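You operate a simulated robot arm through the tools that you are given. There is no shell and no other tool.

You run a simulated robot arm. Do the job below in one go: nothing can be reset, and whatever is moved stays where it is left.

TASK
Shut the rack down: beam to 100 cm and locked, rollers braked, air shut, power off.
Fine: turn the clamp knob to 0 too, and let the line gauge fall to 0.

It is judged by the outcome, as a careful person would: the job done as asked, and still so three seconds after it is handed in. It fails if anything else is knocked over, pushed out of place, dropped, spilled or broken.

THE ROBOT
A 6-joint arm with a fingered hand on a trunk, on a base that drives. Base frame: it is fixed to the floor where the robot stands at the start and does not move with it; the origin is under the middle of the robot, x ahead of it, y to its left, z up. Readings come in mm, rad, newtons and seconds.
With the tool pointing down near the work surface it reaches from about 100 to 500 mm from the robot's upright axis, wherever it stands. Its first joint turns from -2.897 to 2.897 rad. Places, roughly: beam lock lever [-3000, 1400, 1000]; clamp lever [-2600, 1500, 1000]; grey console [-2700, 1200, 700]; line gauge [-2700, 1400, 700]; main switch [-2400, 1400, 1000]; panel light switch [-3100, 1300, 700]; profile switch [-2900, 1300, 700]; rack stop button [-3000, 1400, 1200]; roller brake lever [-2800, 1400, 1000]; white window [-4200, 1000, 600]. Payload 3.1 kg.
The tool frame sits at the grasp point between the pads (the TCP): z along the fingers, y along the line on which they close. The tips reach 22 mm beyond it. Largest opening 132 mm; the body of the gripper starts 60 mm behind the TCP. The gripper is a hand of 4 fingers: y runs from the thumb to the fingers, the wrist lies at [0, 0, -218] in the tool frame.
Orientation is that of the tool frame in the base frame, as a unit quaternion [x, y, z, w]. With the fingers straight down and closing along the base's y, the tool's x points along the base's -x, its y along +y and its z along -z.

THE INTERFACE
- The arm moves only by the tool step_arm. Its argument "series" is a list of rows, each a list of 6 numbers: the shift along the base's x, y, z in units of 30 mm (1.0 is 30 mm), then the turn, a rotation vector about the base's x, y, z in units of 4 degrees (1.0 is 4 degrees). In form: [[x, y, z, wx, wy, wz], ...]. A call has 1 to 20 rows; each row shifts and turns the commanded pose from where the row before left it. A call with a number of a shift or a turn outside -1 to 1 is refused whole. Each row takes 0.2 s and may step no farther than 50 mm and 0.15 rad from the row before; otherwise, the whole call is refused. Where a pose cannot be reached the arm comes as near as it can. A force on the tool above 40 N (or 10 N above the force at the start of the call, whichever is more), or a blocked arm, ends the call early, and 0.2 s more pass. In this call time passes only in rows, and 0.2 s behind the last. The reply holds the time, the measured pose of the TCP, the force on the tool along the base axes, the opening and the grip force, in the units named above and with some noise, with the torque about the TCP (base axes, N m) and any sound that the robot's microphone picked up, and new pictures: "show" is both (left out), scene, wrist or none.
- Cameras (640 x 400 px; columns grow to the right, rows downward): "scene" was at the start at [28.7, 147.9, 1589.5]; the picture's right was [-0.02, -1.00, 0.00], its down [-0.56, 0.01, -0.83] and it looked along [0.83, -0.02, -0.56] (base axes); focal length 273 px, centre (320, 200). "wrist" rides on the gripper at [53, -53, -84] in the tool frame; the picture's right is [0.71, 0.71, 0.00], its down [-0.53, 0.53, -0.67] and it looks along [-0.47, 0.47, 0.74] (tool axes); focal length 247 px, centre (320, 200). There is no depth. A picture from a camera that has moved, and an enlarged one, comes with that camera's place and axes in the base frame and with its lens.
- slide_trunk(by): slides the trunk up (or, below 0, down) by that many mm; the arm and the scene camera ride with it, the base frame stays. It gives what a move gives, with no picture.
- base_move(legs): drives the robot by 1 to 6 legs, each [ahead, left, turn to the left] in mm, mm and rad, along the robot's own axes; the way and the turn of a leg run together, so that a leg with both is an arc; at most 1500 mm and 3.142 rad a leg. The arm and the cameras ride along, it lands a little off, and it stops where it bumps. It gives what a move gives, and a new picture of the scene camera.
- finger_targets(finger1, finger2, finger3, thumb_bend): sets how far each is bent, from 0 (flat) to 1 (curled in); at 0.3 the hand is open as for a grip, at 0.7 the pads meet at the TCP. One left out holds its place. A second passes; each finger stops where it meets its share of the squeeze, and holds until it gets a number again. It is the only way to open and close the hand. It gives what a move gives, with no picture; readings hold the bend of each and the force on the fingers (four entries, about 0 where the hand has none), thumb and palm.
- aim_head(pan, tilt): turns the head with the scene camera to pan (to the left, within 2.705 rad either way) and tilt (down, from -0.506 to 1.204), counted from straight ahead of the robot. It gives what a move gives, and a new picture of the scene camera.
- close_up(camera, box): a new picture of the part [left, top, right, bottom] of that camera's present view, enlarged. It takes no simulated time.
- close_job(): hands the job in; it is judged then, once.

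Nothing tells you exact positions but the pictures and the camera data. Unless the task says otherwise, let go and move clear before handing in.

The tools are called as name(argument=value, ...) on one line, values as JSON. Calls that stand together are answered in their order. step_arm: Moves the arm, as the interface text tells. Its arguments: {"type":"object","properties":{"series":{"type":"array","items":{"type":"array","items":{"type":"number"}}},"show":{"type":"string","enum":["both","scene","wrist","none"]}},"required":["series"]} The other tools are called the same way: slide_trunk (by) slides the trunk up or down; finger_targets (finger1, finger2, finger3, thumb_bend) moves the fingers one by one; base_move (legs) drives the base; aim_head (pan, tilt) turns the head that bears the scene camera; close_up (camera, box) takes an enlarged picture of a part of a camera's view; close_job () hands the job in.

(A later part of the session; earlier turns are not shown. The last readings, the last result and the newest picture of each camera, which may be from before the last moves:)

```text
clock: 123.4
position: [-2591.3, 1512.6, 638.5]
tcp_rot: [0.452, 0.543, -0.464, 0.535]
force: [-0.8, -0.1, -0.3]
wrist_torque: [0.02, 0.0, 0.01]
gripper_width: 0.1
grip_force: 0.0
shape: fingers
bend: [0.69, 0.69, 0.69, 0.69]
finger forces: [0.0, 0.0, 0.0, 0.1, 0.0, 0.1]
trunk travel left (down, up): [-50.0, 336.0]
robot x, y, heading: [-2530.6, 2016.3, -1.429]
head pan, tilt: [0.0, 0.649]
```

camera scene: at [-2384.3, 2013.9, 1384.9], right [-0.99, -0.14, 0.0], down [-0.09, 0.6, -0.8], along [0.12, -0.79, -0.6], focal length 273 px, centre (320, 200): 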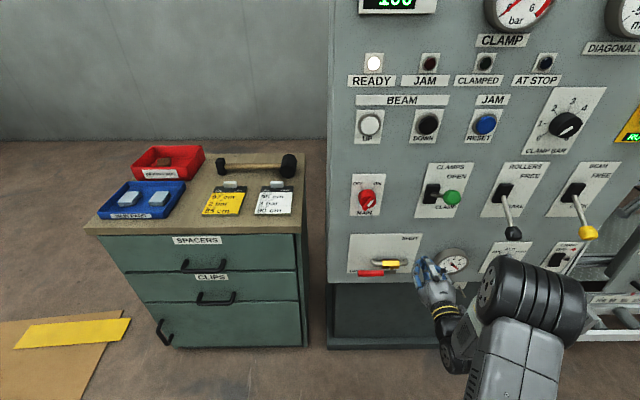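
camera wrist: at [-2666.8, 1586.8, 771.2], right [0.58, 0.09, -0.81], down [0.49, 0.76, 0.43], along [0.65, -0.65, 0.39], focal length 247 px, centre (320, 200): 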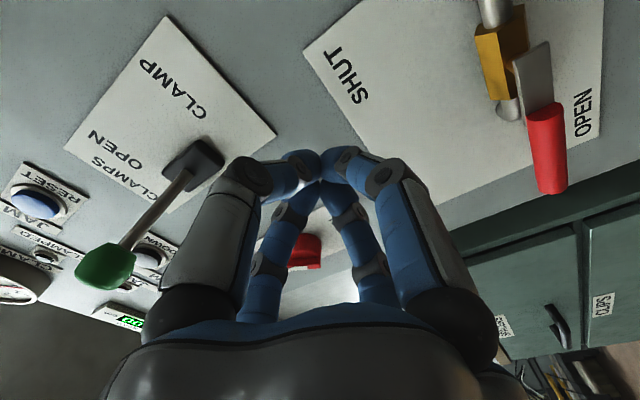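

step_arm(series=[[0.94, 0.07, 0, 0, 0, 0], [0.94, 0.07, 0, 0, 0, 0], [0.94, 0.07, 0, 0, 0, 0], [0.94, 0.07, 0, 0, 0, 0], [0.9, 0.07, 0, 0, 0, 0]], show="both")

close_up(camera="scene", box=[320, 200, 500, 330])

```text
clock: 124.6
position: [-2452.1, 1524.6, 639.0]
tcp_rot: [0.452, 0.543, -0.465, 0.534]
force: [-0.1, 0.0, 0.0]
wrist_torque: [-0.03, 0.0, 0.02]
gripper_width: 0.0
grip_force: 0.0
shape: fingers
bend: [0.69, 0.69, 0.69, 0.69]
finger forces: [0.0, 0.0, 0.0, 0.0, 0.0, 0.0]
trunk travel left (down, up): [-50.0, 336.0]
robot x, y, heading: [-2534.6, 2019.8, -1.424]
head pan, tilt: [0.0, 0.649]
camera scene: at [-2384.0, 2013.9, 1384.9], right [-0.99, -0.14, 0.0], down [-0.09, 0.6, -0.8], along [0.12, -0.79, -0.6], focal length 273 px, centre (320, 200)
camera wrist: at [-2520.3, 1597.7, 586.0], right [0.68, 0.11, -0.72], down [0.42, 0.75, 0.51], along [0.59, -0.66, 0.46], focal length 247 px, centre (320, 200)
```

scene: 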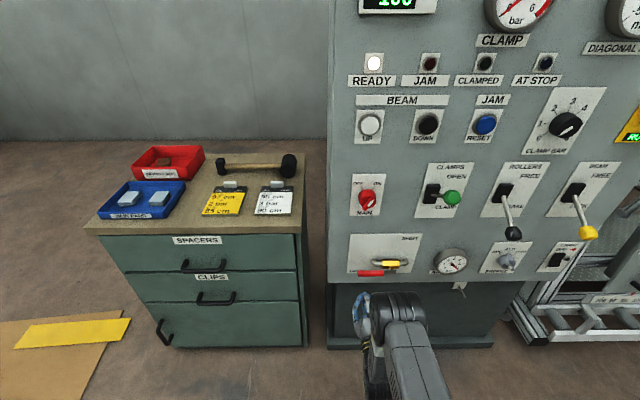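
wrist: 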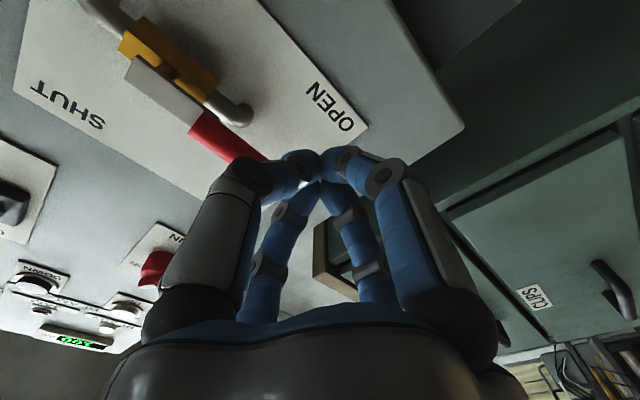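

```text
3.08 times, centred on (410, 265) of scene
camera zoom: at [-2384.0, 2013.9, 1384.9], right [-0.99, -0.14, 0.0], down [-0.09, 0.6, -0.8], along [0.12, -0.79, -0.6], focal length 839 px, centre (43, 0)
```

zoom: 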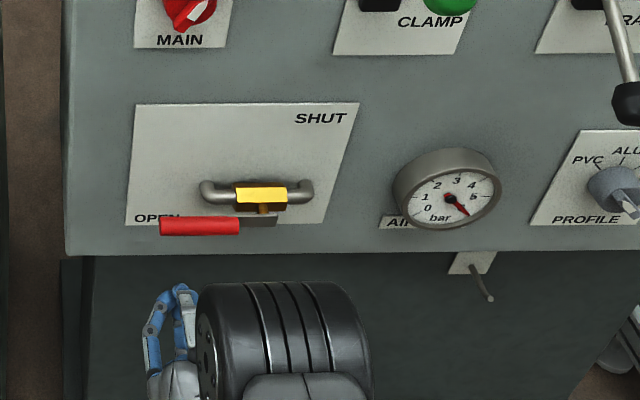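

Handle is above and ahead. I'll move forward 58 mm under it, then raise until it touches.

step_arm(series=[[0.12, -0.97, 0, 0, 0, 0], [0.12, -0.97, 0, 0, 0, 0]], show="both")

close_up(camera="scene", box=[320, 220, 440, 330])

```text
clock: 125.2
position: [-2445.0, 1466.6, 637.7]
tcp_rot: [0.451, 0.543, -0.464, 0.535]
force: [0.3, -0.4, 0.3]
wrist_torque: [0.01, 0.01, -0.02]
gripper_width: 0.1
grip_force: 0.0
shape: fingers
bend: [0.69, 0.69, 0.69, 0.69]
finger forces: [0.1, 0.1, 0.0, 0.0, 0.1, 0.0]
trunk travel left (down, up): [-50.0, 336.0]
robot x, y, heading: [-2540.8, 2018.6, -1.428]
head pan, tilt: [0.0, 0.649]
camera scene: at [-2384.2, 2013.8, 1384.9], right [-0.99, -0.14, 0.0], down [-0.09, 0.6, -0.8], along [0.12, -0.79, -0.6], focal length 273 px, centre (320, 200)
camera wrist: at [-2513.2, 1539.4, 584.4], right [0.68, 0.11, -0.72], down [0.42, 0.75, 0.51], along [0.6, -0.66, 0.46], focal length 247 px, centre (320, 200)
```

scene: 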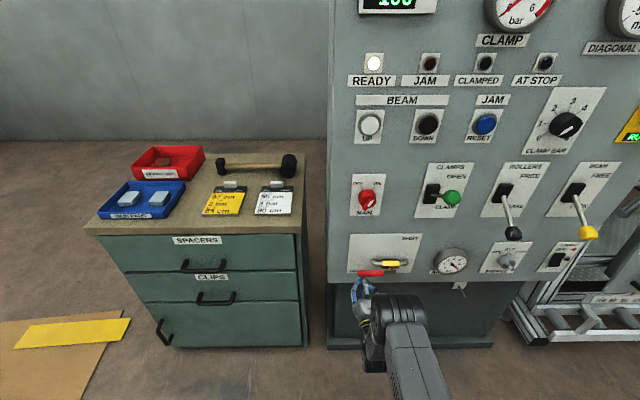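
wrist: 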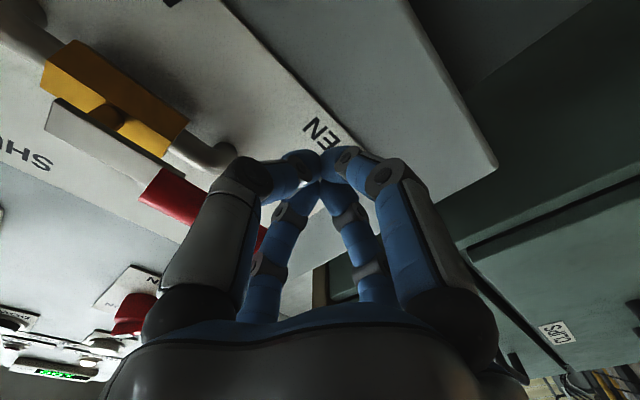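

```text
3.64 times, centred on (380, 275) of scene
camera zoom: at [-2384.2, 2013.8, 1384.9], right [-0.99, -0.14, 0.0], down [-0.09, 0.6, -0.8], along [0.12, -0.79, -0.6], focal length 991 px, centre (102, -73)
```

zoom: 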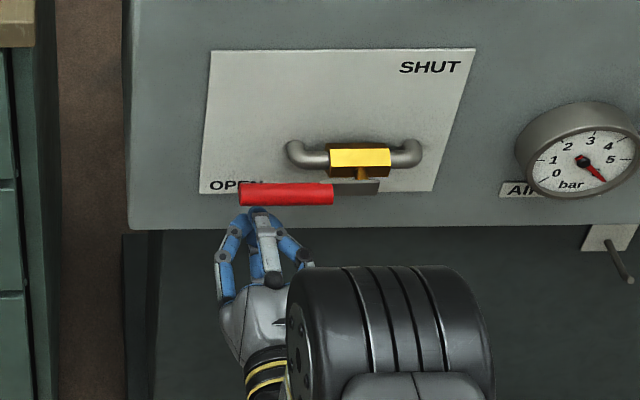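

The fingertips are right beneath the red handle. I'll raise to contact and follow the arc to about 50°.

step_arm(series=[[0, 0, 0.75, 0, 0, 0], [0, 0, 0.3, 0, 0, 0], [0.083, 0.014, 0.497, 0, 0, 0], [0, 0, 0.503, 0, 0, 0], [-0.093, -0.016, 0.497, 0, 0, 0], [-0.173, -0.03, 0.473, 0, 0, 0], [-0.257, -0.044, 0.437, 0, 0, 0]], show="both")

close_up(camera="scene", box=[320, 220, 440, 330])

```text
clock: 126.8
position: [-2458.9, 1463.4, 738.6]
tcp_rot: [0.453, 0.542, -0.465, 0.534]
force: [-0.2, 1.8, -1.6]
wrist_torque: [-0.01, -0.03, -0.02]
gripper_width: 0.0
grip_force: 1.2
shape: fingers
bend: [0.69, 0.69, 0.69, 0.7]
finger forces: [0.1, 0.0, 0.0, 0.0, 2.4, 0.0]
trunk travel left (down, up): [-50.0, 336.0]
robot x, y, heading: [-2535.2, 2017.5, -1.426]
head pan, tilt: [0.0, 0.649]
camera scene: at [-2384.1, 2013.9, 1384.9], right [-0.99, -0.14, 0.0], down [-0.09, 0.6, -0.8], along [0.12, -0.79, -0.6], focal length 273 px, centre (320, 200)
camera wrist: at [-2526.4, 1536.9, 688.1], right [0.68, 0.11, -0.72], down [0.42, 0.75, 0.51], along [0.6, -0.66, 0.46], focal length 247 px, centre (320, 200)
```

scene: 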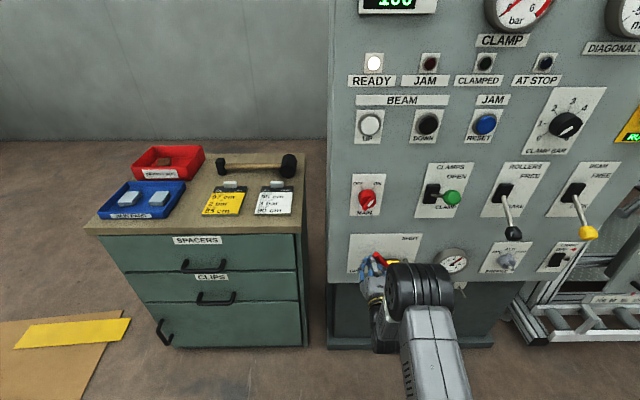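
wrist: 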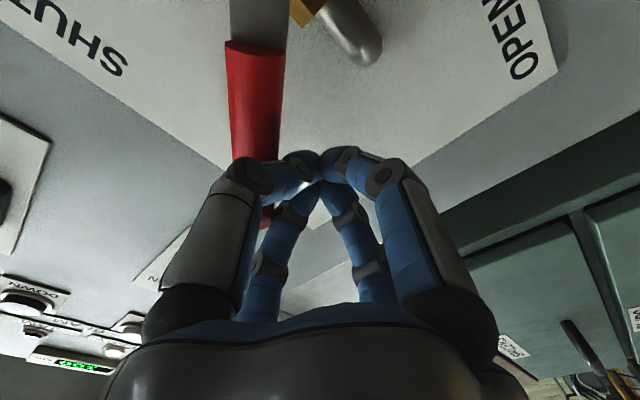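

```text
3.64 times, centred on (380, 275) of scene
camera zoom: at [-2384.1, 2013.9, 1384.9], right [-0.99, -0.14, 0.0], down [-0.09, 0.6, -0.8], along [0.12, -0.79, -0.6], focal length 991 px, centre (102, -73)
```

zoom: 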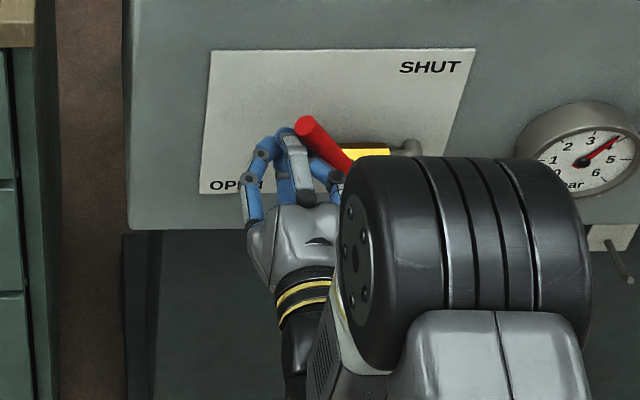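

The handle is swinging up and the line gauge is already dropping. Continuing the arc to upright.

step_arm(series=[[-0.327, -0.056, 0.383, 0, 0, 0], [-0.387, -0.067, 0.323, 0, 0, 0], [-0.437, -0.075, 0.25, 0, 0, 0], [-0.477, -0.082, 0.17, 0, 0, 0]], show="both")

close_up(camera="scene", box=[320, 220, 480, 330])

```text
clock: 127.8
position: [-2501.6, 1456.0, 773.6]
tcp_rot: [0.45, 0.545, -0.462, 0.535]
force: [11.7, 9.9, -4.0]
wrist_torque: [-0.02, -0.09, -0.14]
gripper_width: 0.0
grip_force: 7.2
shape: fingers
bend: [0.68, 0.69, 0.68, 0.71]
finger forces: [0.0, 0.0, 0.0, 0.0, 15.4, 0.0]
trunk travel left (down, up): [-50.0, 336.0]
robot x, y, heading: [-2531.3, 2017.5, -1.427]
head pan, tilt: [0.0, 0.649]
camera scene: at [-2382.0, 2015.4, 1384.7], right [-0.99, -0.15, 0.0], down [-0.09, 0.6, -0.8], along [0.12, -0.79, -0.6], focal length 273 px, centre (320, 200)
camera wrist: at [-2571.8, 1529.9, 721.2], right [0.68, 0.12, -0.72], down [0.42, 0.75, 0.51], along [0.6, -0.65, 0.46], focal length 247 px, centre (320, 200)
```

scene: 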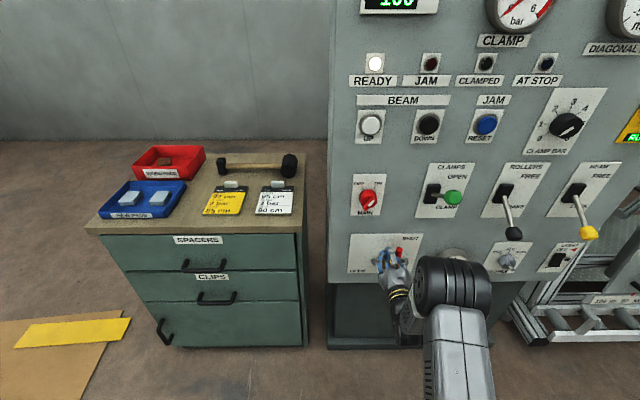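
wrist: 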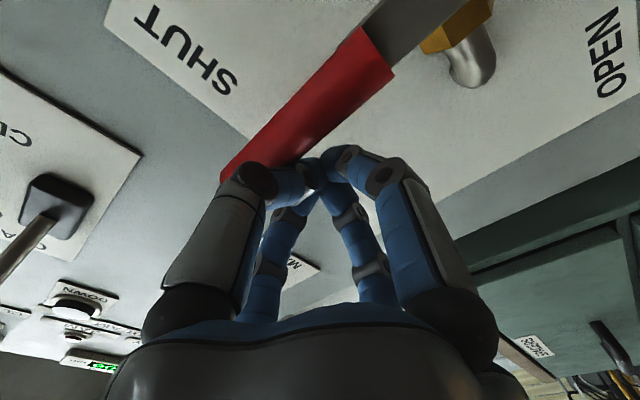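

```text
3.64 times, centred on (400, 275) of scene
camera zoom: at [-2382.0, 2015.4, 1384.7], right [-0.99, -0.15, 0.0], down [-0.09, 0.6, -0.8], along [0.12, -0.79, -0.6], focal length 991 px, centre (29, -73)
```

zoom: 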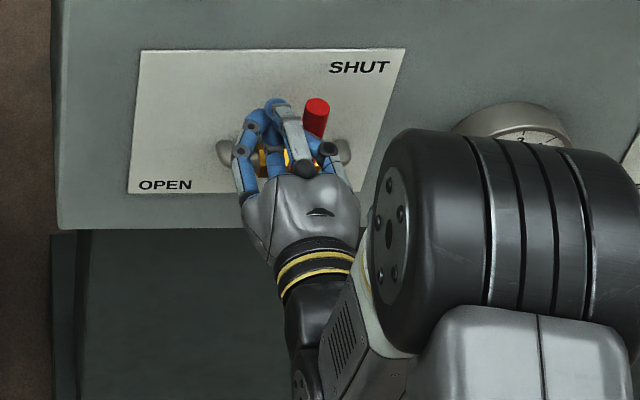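

The thumb feels 15 N and the handle is upright, so it's at the SHUT stop. I'll ease off to the left, then back out and check the valve and gauge.

step_arm(series=[[0.6, 0.1, 0, 0, 0, 0], [-0.14, 0.9, 0, 0, 0, 0], [-0.14, 0.9, 0, 0, 0, 0], [-0.05, 0.3, 0, 0, 0, 0]], show="both")

close_up(camera="scene", box=[320, 220, 480, 330])

```text
clock: 128.8
position: [-2499.1, 1520.6, 773.0]
tcp_rot: [0.452, 0.542, -0.464, 0.534]
force: [0.2, -0.5, -0.4]
wrist_torque: [0.02, 0.04, 0.03]
gripper_width: 0.0
grip_force: 0.1
shape: fingers
bend: [0.68, 0.69, 0.68, 0.7]
finger forces: [0.0, 0.0, 0.1, 0.1, 0.0, 0.0]
trunk travel left (down, up): [-50.0, 336.0]
robot x, y, heading: [-2534.6, 2018.0, -1.424]
head pan, tilt: [0.0, 0.649]
camera scene: at [-2384.3, 2013.8, 1384.9], right [-0.99, -0.14, 0.0], down [-0.09, 0.6, -0.8], along [0.12, -0.79, -0.6], focal length 273 px, centre (320, 200)
camera wrist: at [-2567.1, 1594.5, 721.0], right [0.68, 0.11, -0.72], down [0.42, 0.75, 0.51], along [0.59, -0.66, 0.46], focal length 247 px, centre (320, 200)
```

scene: 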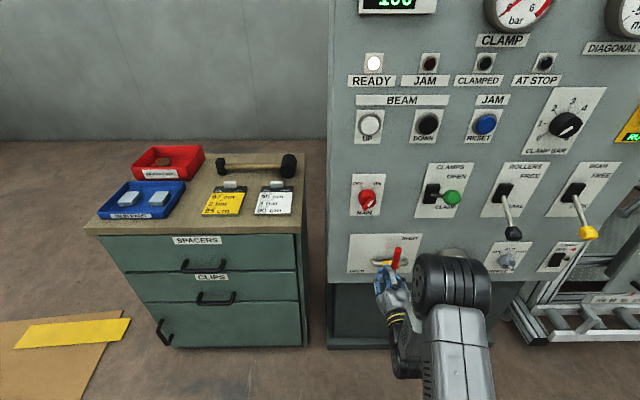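
wrist: 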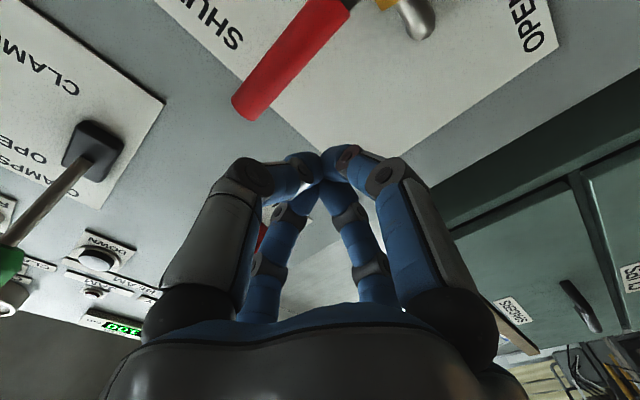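

```text
3.64 times, centred on (400, 275) of scene
camera zoom: at [-2384.3, 2013.8, 1384.9], right [-0.99, -0.14, 0.0], down [-0.09, 0.6, -0.8], along [0.12, -0.79, -0.6], focal length 991 px, centre (29, -73)
```

zoom: 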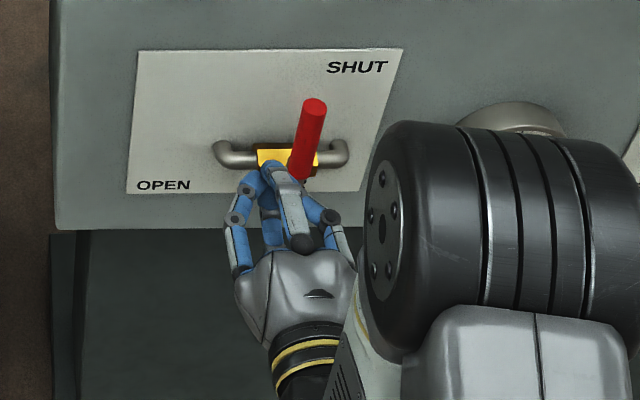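

The AIR handle stands upright at SHUT. Next is the MAIN switch, near [-2424, 1418, 950]. I'll move up in front of it, pre-rolling the hand clockwise 40°, then check the gauge and switch.

finger_targets(finger1=0.35, finger2=0.35, finger3=0.35, thumb_bend=0.35)

step_arm(series=[[0.35, 0.05, 0.98, 0.156, -0.988, 0], [0.35, 0.05, 0.98, 0.156, -0.988, 0], [0.35, 0.05, 0.98, 0.156, -0.988, 0], [0.35, 0.05, 0.98, 0.156, -0.988, 0], [0.35, 0.05, 0.98, 0.156, -0.988, 0], [0.35, 0.05, 0.98, 0.156, -0.988, 0], [0, 0, 0, 0.156, -0.988, 0], [0, 0, 0, 0.156, -0.988, 0], [0, 0, 0, 0.156, -0.988, 0], [0, 0, 0, 0.156, -0.988, 0]], show="both")

close_up(camera="scene", box=[330, 160, 490, 290])

```text
clock: 129.8
position: [-2497.7, 1521.2, 773.8]
tcp_rot: [0.452, 0.542, -0.464, 0.535]
force: [-0.1, -0.2, 0.3]
wrist_torque: [-0.01, 0.04, 0.03]
gripper_width: 76.3
grip_force: 0.1
shape: fingers
bend: [0.35, 0.35, 0.35, 0.35]
finger forces: [0.0, 0.0, 0.0, 0.0, 0.0, 0.1]
trunk travel left (down, up): [-50.0, 336.0]
robot x, y, heading: [-2535.6, 2015.3, -1.422]
head pan, tilt: [0.0, 0.649]
```

```text
clock: 132.0
position: [-2434.3, 1529.3, 950.4]
tcp_rot: [0.61, 0.354, -0.255, 0.662]
force: [-0.4, 0.3, 0.2]
wrist_torque: [0.02, 0.01, 0.02]
gripper_width: 76.0
grip_force: 0.1
shape: fingers
bend: [0.35, 0.35, 0.35, 0.35]
finger forces: [0.1, 0.1, 0.0, 0.0, 0.0, 0.0]
trunk travel left (down, up): [-50.0, 336.0]
robot x, y, heading: [-2531.2, 2011.9, -1.421]
head pan, tilt: [0.0, 0.649]
camera scene: at [-2384.2, 2013.9, 1384.9], right [-0.99, -0.14, 0.0], down [-0.09, 0.6, -0.8], along [0.12, -0.79, -0.6], focal length 273 px, centre (320, 200)
camera wrist: at [-2457.1, 1610.8, 873.9], right [0.98, 0.16, -0.11], down [-0.03, 0.68, 0.74], along [0.19, -0.72, 0.67], focal length 247 px, centre (320, 200)
```

scene: 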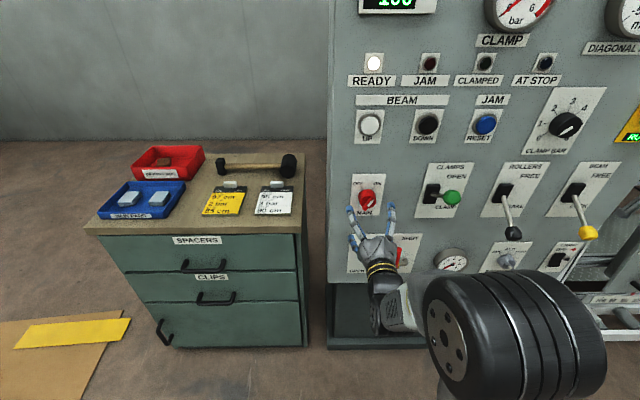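
wrist: 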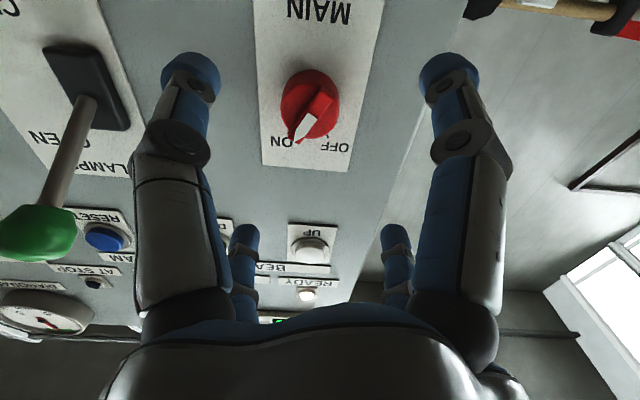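

```text
3.08 times, centred on (410, 225) of scene
camera zoom: at [-2384.2, 2013.9, 1384.9], right [-0.99, -0.14, 0.0], down [-0.09, 0.6, -0.8], along [0.12, -0.79, -0.6], focal length 839 px, centre (43, 123)
```

zoom: 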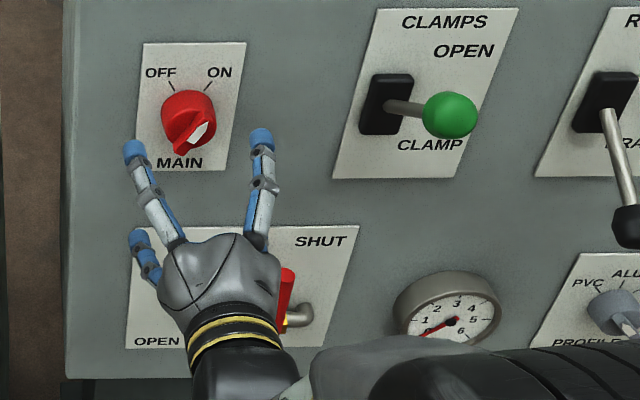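

The line gauge now reads 0. The hand is in front of the MAIN switch, about 8 mm off laterally. I'll correct that and advance so the fingers straddle the red knob.

step_arm(series=[[-0.1, -0.7, 0.02, 0, 0, 0], [0.05, -0.7, 0.02, 0, 0, 0], [0.11, -0.7, 0.02, 0, 0, 0]], show="both")

close_up(camera="scene", box=[330, 160, 430, 230])

```text
clock: 132.8
position: [-2432.3, 1467.4, 951.5]
tcp_rot: [0.61, 0.353, -0.255, 0.662]
force: [-0.4, 0.8, -0.6]
wrist_torque: [-0.02, -0.05, 0.01]
gripper_width: 76.2
grip_force: 0.1
shape: fingers
bend: [0.35, 0.35, 0.35, 0.35]
finger forces: [0.0, 0.0, 0.0, 0.0, 0.0, 0.1]
trunk travel left (down, up): [-50.0, 336.0]
robot x, y, heading: [-2533.7, 2017.1, -1.428]
head pan, tilt: [0.0, 0.649]
camera scene: at [-2384.2, 2013.7, 1384.9], right [-0.99, -0.14, 0.0], down [-0.09, 0.6, -0.8], along [0.12, -0.79, -0.6], focal length 273 px, centre (320, 200)
camera wrist: at [-2455.1, 1548.3, 875.9], right [0.98, 0.16, -0.11], down [-0.03, 0.68, 0.74], along [0.19, -0.72, 0.67], focal length 247 px, centre (320, 200)
```

scene: 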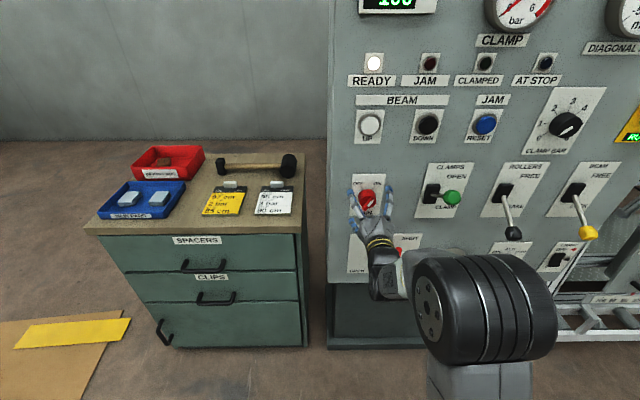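
wrist: 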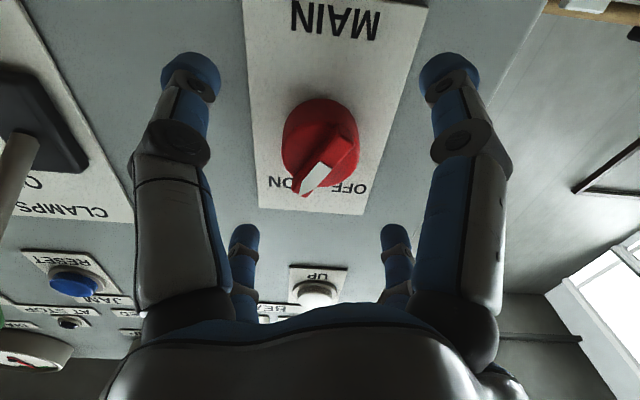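

```text
5.71 times, centred on (380, 195) of scene
camera zoom: at [-2384.2, 2013.7, 1384.9], right [-0.99, -0.14, 0.0], down [-0.09, 0.6, -0.8], along [0.12, -0.79, -0.6], focal length 1558 px, centre (-23, 229)
```

zoom: 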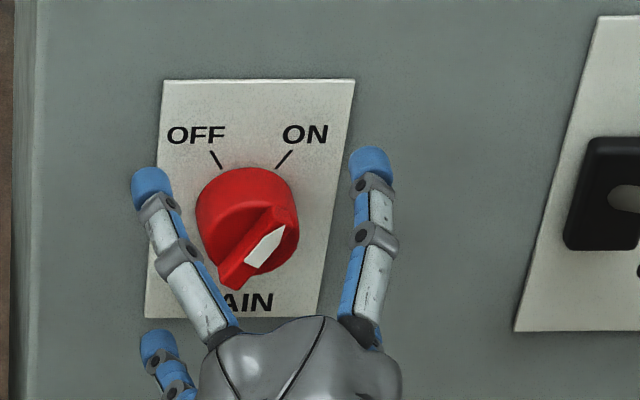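

The knob is centred, and the hand's roll matches the bar handle. Advancing 24 mm and closing gently.

step_arm(series=[[0.06, -0.4, 0, 0, 0, 0], [0.06, -0.39, 0, 0, 0, 0]], show="wrist")

finger_targets(finger1=0.5, finger2=0.5, finger3=0.5, thumb_bend=0.5)

close_up(camera="wrist", box=[0, 0, 640, 400])

close_up(camera="scene", box=[330, 160, 430, 230])

```text
clock: 133.4
position: [-2428.7, 1443.6, 951.4]
tcp_rot: [0.61, 0.354, -0.255, 0.661]
force: [-0.7, 0.1, -0.3]
wrist_torque: [0.03, 0.02, 0.03]
gripper_width: 75.9
grip_force: 0.1
shape: fingers
bend: [0.35, 0.35, 0.35, 0.35]
finger forces: [0.0, 0.0, 0.0, 0.1, 0.0, 0.0]
trunk travel left (down, up): [-50.0, 336.0]
robot x, y, heading: [-2534.9, 2019.9, -1.43]
head pan, tilt: [0.0, 0.649]
camera wrist: at [-2452.1, 1525.5, 876.0], right [0.98, 0.16, -0.11], down [-0.03, 0.68, 0.74], along [0.19, -0.72, 0.67], focal length 247 px, centre (320, 200)
```

wrist: 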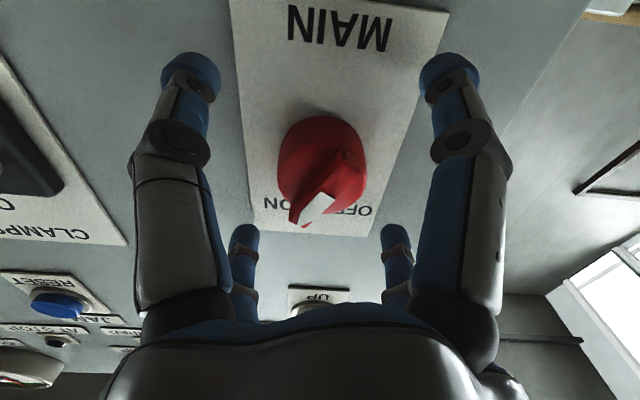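

```text
clock: 134.4
position: [-2429.4, 1444.0, 951.8]
tcp_rot: [0.61, 0.354, -0.255, 0.661]
force: [0.4, -0.3, 0.2]
wrist_torque: [-0.02, 0.02, -0.03]
gripper_width: 41.0
grip_force: 0.0
shape: fingers
bend: [0.5, 0.5, 0.5, 0.5]
finger forces: [0.0, 0.0, 0.0, 0.0, 0.1, 0.1]
trunk travel left (down, up): [-50.0, 336.0]
robot x, y, heading: [-2531.4, 2019.9, -1.424]
head pan, tilt: [0.0, 0.649]
```

```text
1.00 times, centred on (320, 200) of wrist (not enlarged: the box is as wide or as high as the picture)
camera zoom: at [-2452.1, 1525.6, 876.1], right [0.98, 0.16, -0.11], down [-0.03, 0.68, 0.74], along [0.19, -0.72, 0.67], focal length 247 px, centre (320, 200)
```

zoom: 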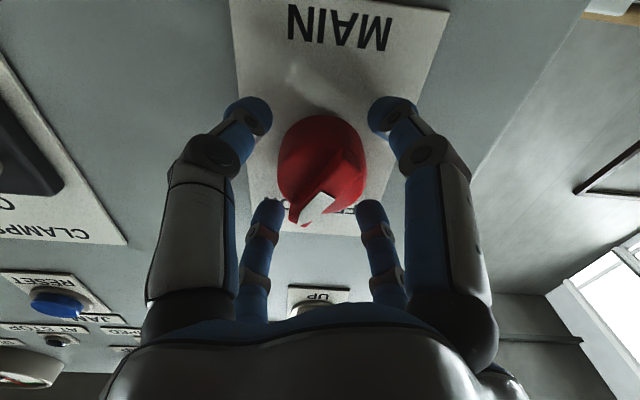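

```text
5.71 times, centred on (380, 195) of scene
camera zoom: at [-2384.2, 2013.9, 1384.9], right [-0.99, -0.14, 0.0], down [-0.09, 0.6, -0.8], along [0.12, -0.79, -0.6], focal length 1558 px, centre (-23, 229)
```

zoom: 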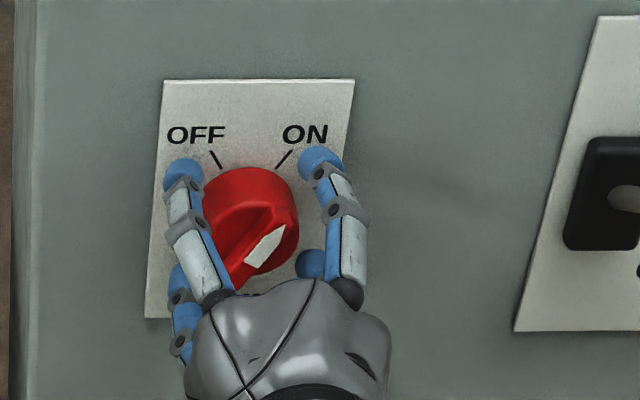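

No contact yet and no panel push. Closing further.

finger_targets(finger1=0.64, finger2=0.64, finger3=0.64, thumb_bend=0.64)

close_up(camera="wrist", box=[160, 50, 480, 250])

close_up(camera="scene", box=[330, 160, 430, 230])

```text
clock: 135.4
position: [-2429.6, 1445.5, 951.4]
tcp_rot: [0.61, 0.354, -0.254, 0.662]
force: [-0.3, 0.6, -1.9]
wrist_torque: [0.07, -0.01, -0.04]
gripper_width: 23.6
grip_force: 9.8
shape: fingers
bend: [0.57, 0.58, 0.59, 0.59]
finger forces: [5.3, 4.4, 3.8, 0.0, 7.1, 0.0]
trunk travel left (down, up): [-50.0, 336.0]
robot x, y, heading: [-2532.5, 2017.7, -1.425]
head pan, tilt: [0.0, 0.649]
```

```text
2.00 times, centred on (320, 150) of wrist
camera zoom: at [-2452.2, 1525.6, 875.9], right [0.98, 0.16, -0.11], down [-0.03, 0.68, 0.74], along [0.19, -0.72, 0.67], focal length 494 px, centre (320, 300)
```

zoom: 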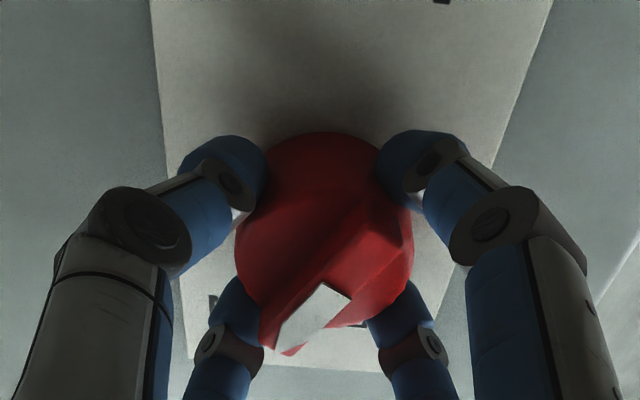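

```text
5.71 times, centred on (380, 195) of scene
camera zoom: at [-2384.3, 2013.8, 1384.9], right [-0.99, -0.14, 0.0], down [-0.09, 0.6, -0.8], along [0.12, -0.79, -0.6], focal length 1558 px, centre (-23, 229)
```

zoom: 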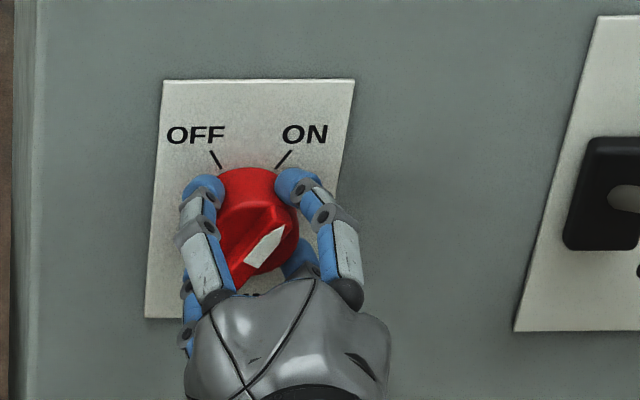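

All four fingers hold the knob. Turning counter-clockwise toward OFF, 48° first.

step_arm(series=[[0, 0, 0, -0.157, 0.988, 0], [0, 0, 0, -0.157, 0.988, 0], [0, 0, 0, -0.157, 0.988, 0], [0, 0, 0, -0.157, 0.988, 0], [0, 0, 0, -0.157, 0.988, 0], [0, 0, 0, -0.157, 0.988, 0], [0, 0, 0, -0.157, 0.988, 0], [0, 0, 0, -0.157, 0.988, 0], [0, 0, 0, -0.157, 0.988, 0], [0, 0, 0, -0.157, 0.988, 0], [0, 0, 0, -0.157, 0.988, 0], [0, 0, 0, -0.157, 0.988, 0]], show="both")

close_up(camera="scene", box=[330, 160, 430, 230])

```text
clock: 138.0
position: [-2430.3, 1442.7, 952.0]
tcp_rot: [0.41, 0.574, -0.5, 0.502]
force: [3.8, 8.6, -5.9]
wrist_torque: [0.18, 0.01, 0.12]
gripper_width: 23.2
grip_force: 11.8
shape: fingers
bend: [0.57, 0.57, 0.59, 0.59]
finger forces: [6.0, 6.2, 4.2, 0.1, 6.2, 0.0]
trunk travel left (down, up): [-50.0, 336.0]
robot x, y, heading: [-2534.3, 2013.4, -1.428]
head pan, tilt: [0.0, 0.649]
camera scene: at [-2383.3, 2015.1, 1384.8], right [-0.99, -0.14, 0.0], down [-0.09, 0.6, -0.8], along [0.12, -0.79, -0.6], focal length 273 px, centre (320, 200)
camera wrist: at [-2504.8, 1516.2, 907.9], right [0.58, 0.09, -0.81], down [0.49, 0.76, 0.43], along [0.66, -0.64, 0.39], focal length 247 px, centre (320, 200)
```

scene: 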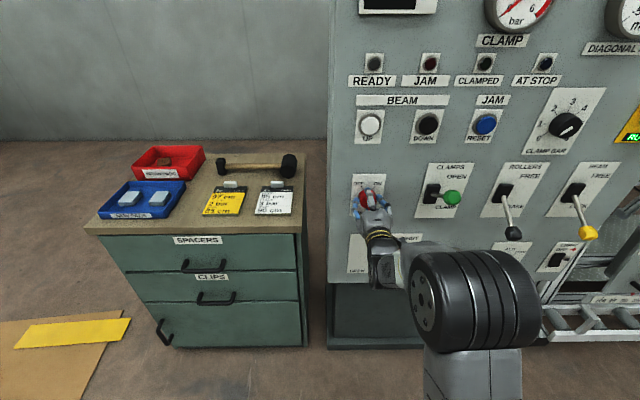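
wrist: 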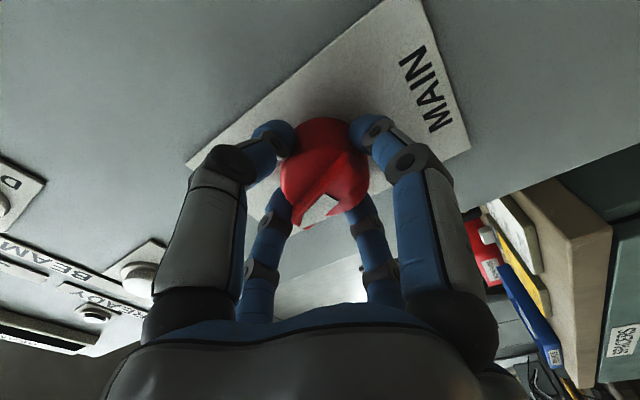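

```text
5.71 times, centred on (380, 195) of scene
camera zoom: at [-2383.3, 2015.1, 1384.8], right [-0.99, -0.14, 0.0], down [-0.09, 0.6, -0.8], along [0.12, -0.79, -0.6], focal length 1558 px, centre (-23, 229)
```

zoom: 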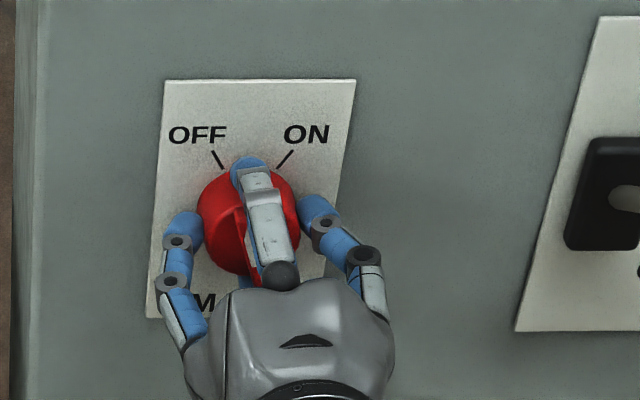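

READY and the display have gone dark. I'll finish the turn so the pointer stands fully at OFF.

step_arm(series=[[0, 0, 0, -0.157, 0.988, 0], [0, 0, 0, -0.157, 0.988, 0], [0, 0, 0, -0.157, 0.988, 0], [0, 0, 0, -0.157, 0.988, 0]], show="none")

close_up(camera="scene", box=[330, 160, 430, 230])

close_up(camera="wrist", box=[160, 50, 480, 250])

```text
clock: 139.0
position: [-2430.0, 1444.0, 952.8]
tcp_rot: [0.327, 0.626, -0.565, 0.427]
force: [3.5, 5.6, -3.5]
wrist_torque: [0.18, -0.19, 0.15]
gripper_width: 22.9
grip_force: 11.1
shape: fingers
bend: [0.57, 0.57, 0.59, 0.6]
finger forces: [6.2, 7.3, 3.5, 0.1, 4.7, 0.1]
trunk travel left (down, up): [-50.0, 336.0]
robot x, y, heading: [-2533.3, 2017.2, -1.426]
head pan, tilt: [0.0, 0.649]
```

```text
5.71 times, centred on (380, 195) of scene
camera zoom: at [-2383.4, 2014.5, 1384.9], right [-0.99, -0.14, 0.0], down [-0.09, 0.6, -0.8], along [0.12, -0.79, -0.6], focal length 1558 px, centre (-23, 229)
```

zoom: 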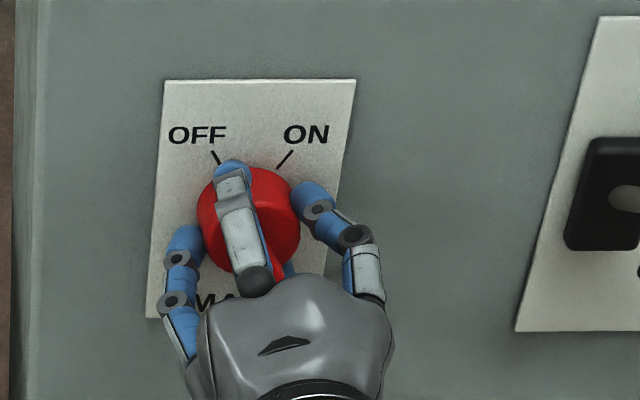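

```text
2.00 times, centred on (320, 150) of wrist
camera zoom: at [-2514.4, 1514.8, 927.1], right [0.33, 0.05, -0.94], down [0.58, 0.77, 0.25], along [0.74, -0.63, 0.23], focal length 494 px, centre (320, 300)
```

zoom: 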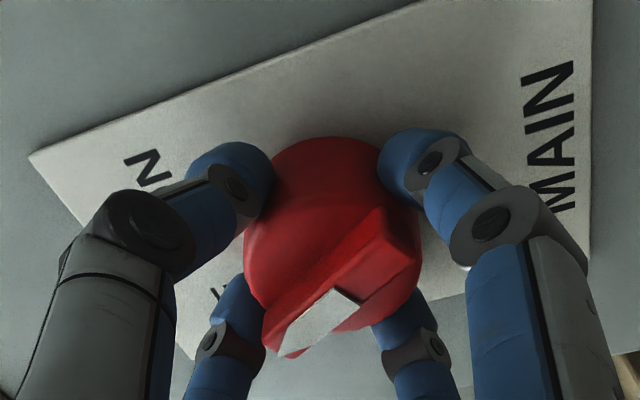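

step_arm(series=[[0, 0, 0, -0.157, 0.988, 0], [0, 0, 0, -0.157, 0.988, 0], [0, 0, 0, -0.157, 0.988, 0]], show="none")

close_up(camera="scene", box=[330, 160, 430, 230])

close_up(camera="wrist", box=[160, 50, 480, 250])

```text
clock: 139.8
position: [-2429.6, 1444.1, 953.1]
tcp_rot: [0.262, 0.655, -0.607, 0.365]
force: [-1.2, 0.7, 2.9]
wrist_torque: [-0.02, -0.29, 0.01]
gripper_width: 21.1
grip_force: 10.0
shape: fingers
bend: [0.57, 0.56, 0.59, 0.6]
finger forces: [4.1, 5.7, 5.4, 0.1, 4.6, 0.0]
trunk travel left (down, up): [-50.0, 336.0]
robot x, y, heading: [-2531.0, 2018.4, -1.428]
head pan, tilt: [0.0, 0.649]
```

```text
5.71 times, centred on (380, 195) of scene
camera zoom: at [-2384.6, 2014.2, 1385.0], right [-0.99, -0.14, 0.0], down [-0.09, 0.6, -0.8], along [0.12, -0.79, -0.6], focal length 1558 px, centre (-23, 229)
```

zoom: 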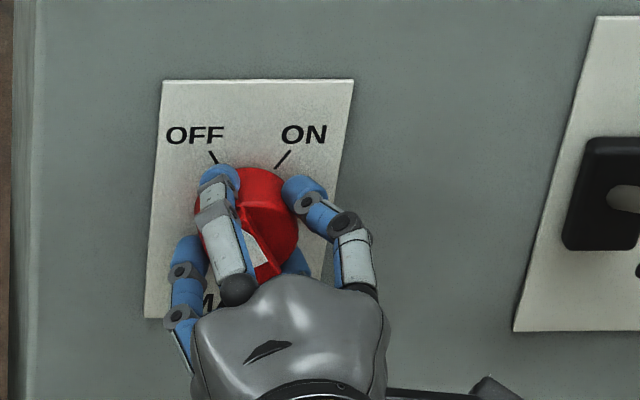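

```text
2.00 times, centred on (320, 150) of wrist
camera zoom: at [-2519.0, 1514.2, 942.4], right [0.13, 0.02, -0.99], down [0.62, 0.78, 0.1], along [0.77, -0.63, 0.09], focal length 494 px, centre (320, 300)
```

zoom: 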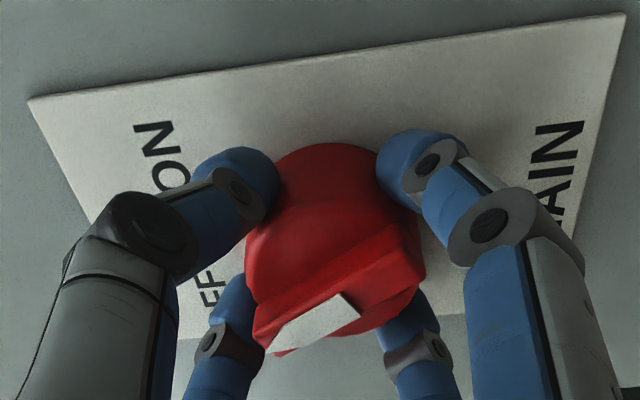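

The knob has begun to lag the hand and the torque rises, so it's at its OFF stop. I'll release, back out and check.

finger_targets(finger1=0.35, finger2=0.35, finger3=0.35, thumb_bend=0.35)

step_arm(series=[[-0.13, 0.85, 0, 0, 0, 0], [-0.13, 0.85, 0, 0, 0, 0], [-0.13, 0.85, 0, 0, 0, 0]], show="both")

close_up(camera="scene", box=[330, 160, 430, 230])

close_up(camera="wrist", box=[160, 20, 480, 220])

```text
clock: 140.8
position: [-2430.1, 1444.1, 951.6]
tcp_rot: [0.261, 0.657, -0.606, 0.366]
force: [0.0, 1.0, -0.3]
wrist_torque: [-0.01, -0.02, 0.02]
gripper_width: 76.0
grip_force: 0.0
shape: fingers
bend: [0.35, 0.35, 0.35, 0.35]
finger forces: [0.0, 0.0, 0.0, 0.1, 0.0, 0.0]
trunk travel left (down, up): [-50.0, 336.0]
robot x, y, heading: [-2536.3, 2017.4, -1.426]
head pan, tilt: [0.0, 0.649]
```

```text
clock: 141.6
position: [-2442.2, 1521.5, 953.3]
tcp_rot: [0.262, 0.656, -0.606, 0.365]
force: [-0.1, 0.0, 1.1]
wrist_torque: [0.0, 0.0, -0.02]
gripper_width: 75.9
grip_force: 0.1
shape: fingers
bend: [0.35, 0.35, 0.35, 0.35]
finger forces: [0.1, 0.1, 0.0, 0.0, 0.0, 0.0]
trunk travel left (down, up): [-50.0, 336.0]
robot x, y, heading: [-2531.9, 2016.0, -1.427]
head pan, tilt: [0.0, 0.649]
camera scene: at [-2384.3, 2014.2, 1384.9], right [-0.99, -0.14, 0.0], down [-0.09, 0.6, -0.8], along [0.12, -0.79, -0.6], focal length 273 px, centre (320, 200)
camera wrist: at [-2530.4, 1591.9, 943.1], right [0.13, 0.02, -0.99], down [0.62, 0.78, 0.1], along [0.77, -0.63, 0.09], focal length 247 px, centre (320, 200)
```

scene: 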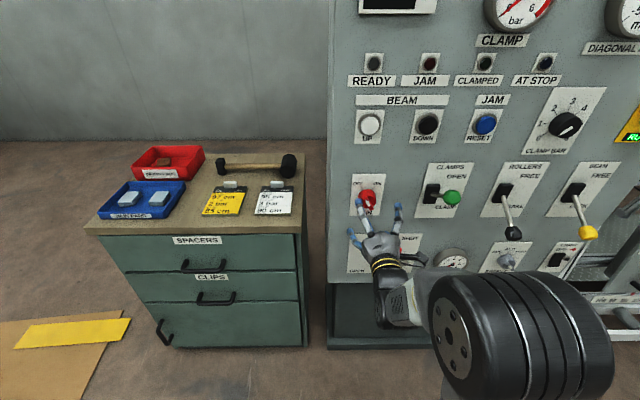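
wrist: 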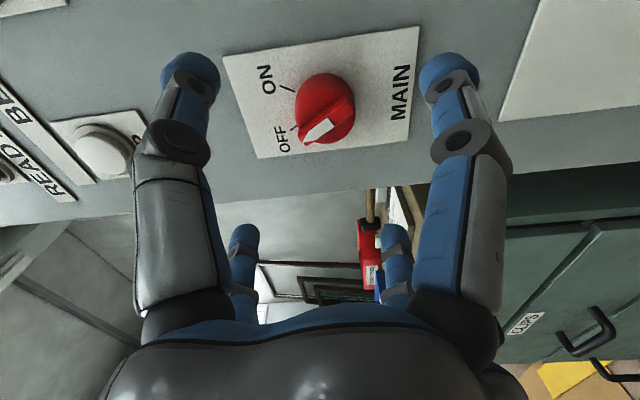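

```text
5.71 times, centred on (380, 195) of scene
camera zoom: at [-2384.3, 2014.2, 1384.9], right [-0.99, -0.14, 0.0], down [-0.09, 0.6, -0.8], along [0.12, -0.79, -0.6], focal length 1558 px, centre (-23, 229)
```

zoom: 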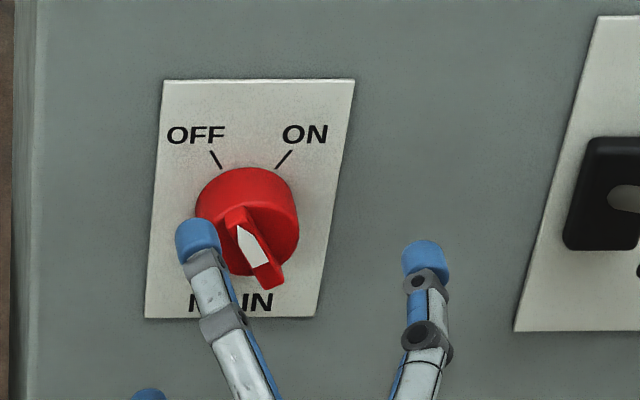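

```text
2.00 times, centred on (320, 120) of wrist
camera zoom: at [-2530.4, 1591.9, 943.1], right [0.13, 0.02, -0.99], down [0.62, 0.78, 0.1], along [0.77, -0.63, 0.09], focal length 494 px, centre (320, 360)
```

zoom: 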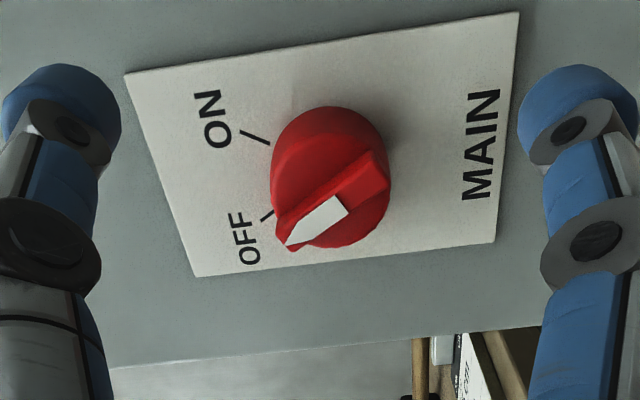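

MAIN points to OFF. I'll drive back 250 mm to stand clear and check every item once more.

base_move(legs=[[-250, 0, 0]])

aim_head(pan=-0.25, tilt=0.35)

close_up(camera="scene", box=[180, 60, 340, 200])

close_up(camera="scene", box=[160, 170, 320, 300])

close_up(camera="scene", box=[300, 120, 460, 250])

close_up(camera="scene", box=[400, 40, 640, 240])

```text
clock: 143.5
position: [-2478.5, 1770.8, 953.8]
tcp_rot: [0.261, 0.657, -0.606, 0.366]
force: [0.0, 0.1, 0.4]
wrist_torque: [0.03, -0.02, 0.0]
gripper_width: 76.2
grip_force: 0.0
shape: fingers
bend: [0.35, 0.35, 0.35, 0.35]
finger forces: [0.0, 0.0, 0.0, 0.0, 0.0, 0.1]
trunk travel left (down, up): [-50.0, 336.0]
robot x, y, heading: [-2572.0, 2265.0, -1.423]
head pan, tilt: [0.0, 0.649]
camera scene: at [-2420.9, 2264.1, 1385.0], right [-0.99, -0.15, 0.0], down [-0.09, 0.6, -0.8], along [0.12, -0.79, -0.6], focal length 273 px, centre (320, 200)
```

scene: 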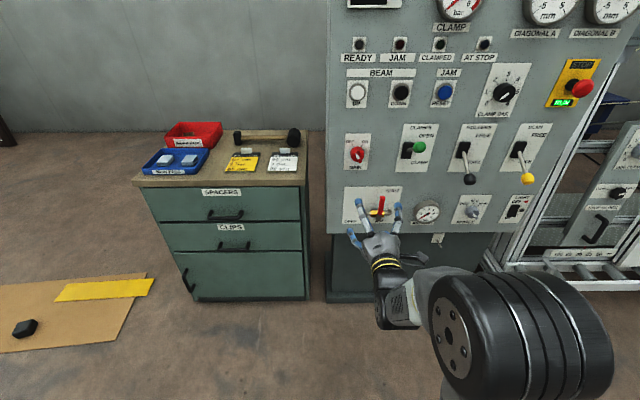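

```text
clock: 144.3
position: [-2478.0, 1770.2, 952.4]
tcp_rot: [0.261, 0.657, -0.606, 0.366]
force: [0.0, 0.2, 0.1]
wrist_torque: [-0.02, -0.01, 0.01]
gripper_width: 76.3
grip_force: 0.0
shape: fingers
bend: [0.35, 0.35, 0.35, 0.35]
finger forces: [0.0, 0.0, 0.0, 0.0, 0.0, 0.0]
trunk travel left (down, up): [-50.0, 336.0]
robot x, y, heading: [-2569.4, 2264.6, -1.421]
head pan, tilt: [-0.25, 0.351]
camera scene: at [-2443.0, 2256.5, 1411.9], right [-0.99, 0.1, 0.0], down [0.04, 0.34, -0.94], along [-0.1, -0.93, -0.34], focal length 273 px, centre (320, 200)
```

scene: 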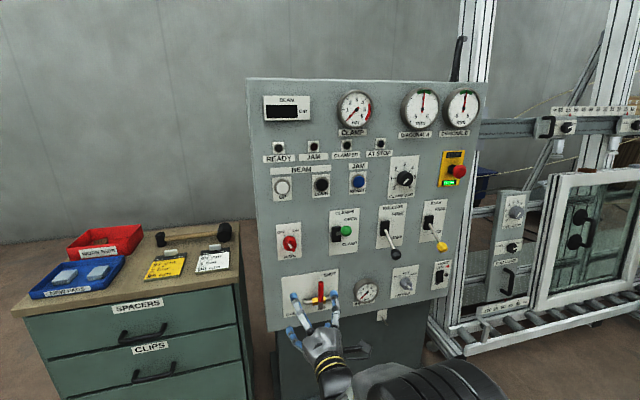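

```text
2.86 times, centred on (260, 130) of scene
camera zoom: at [-2443.0, 2256.5, 1411.9], right [-0.99, 0.1, 0.0], down [0.04, 0.34, -0.94], along [-0.1, -0.93, -0.34], focal length 779 px, centre (491, 400)
```

zoom: 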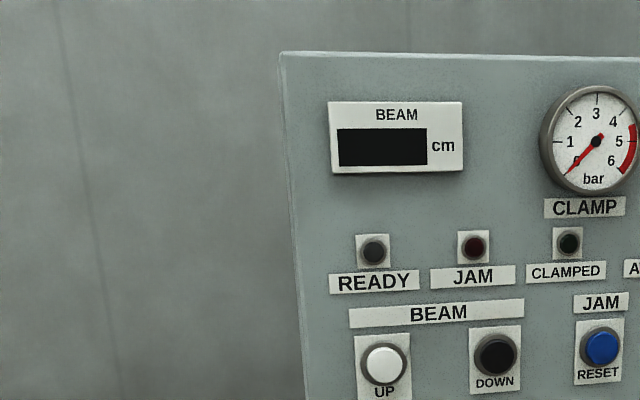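

```text
3.08 times, centred on (240, 235) of scene
camera zoom: at [-2443.0, 2256.5, 1411.9], right [-0.99, 0.1, 0.0], down [0.04, 0.34, -0.94], along [-0.1, -0.93, -0.34], focal length 839 px, centre (566, 92)
```

zoom: 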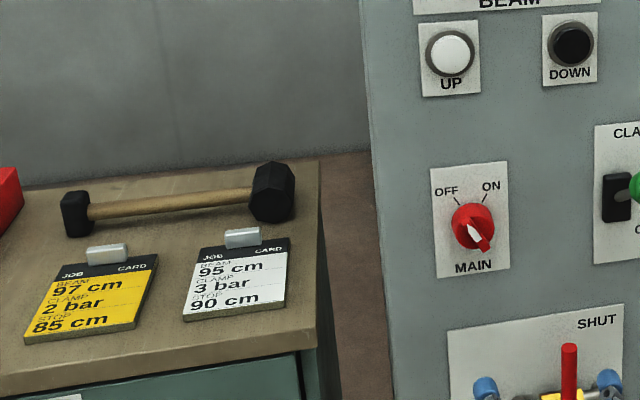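

```text
3.08 times, centred on (380, 185) of scene
camera zoom: at [-2443.0, 2256.5, 1411.9], right [-0.99, 0.1, 0.0], down [0.04, 0.34, -0.94], along [-0.1, -0.93, -0.34], focal length 839 px, centre (135, 246)
```

zoom: 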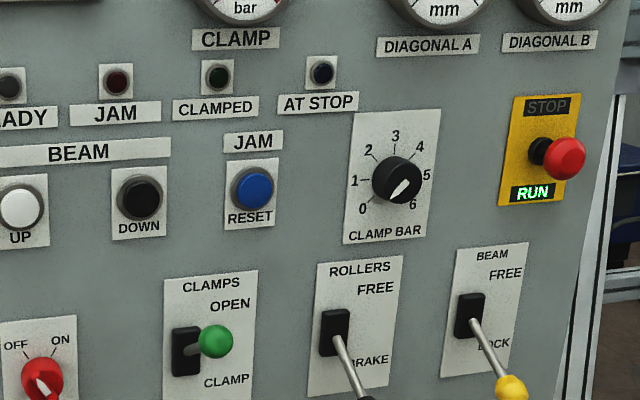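

```text
2.00 times, centred on (520, 140) of scene
camera zoom: at [-2443.0, 2256.5, 1411.9], right [-0.99, 0.1, 0.0], down [0.04, 0.34, -0.94], along [-0.1, -0.93, -0.34], focal length 545 px, centre (-80, 320)
```

zoom: 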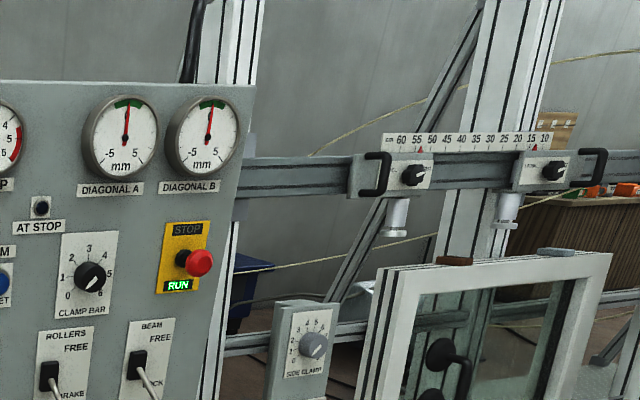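

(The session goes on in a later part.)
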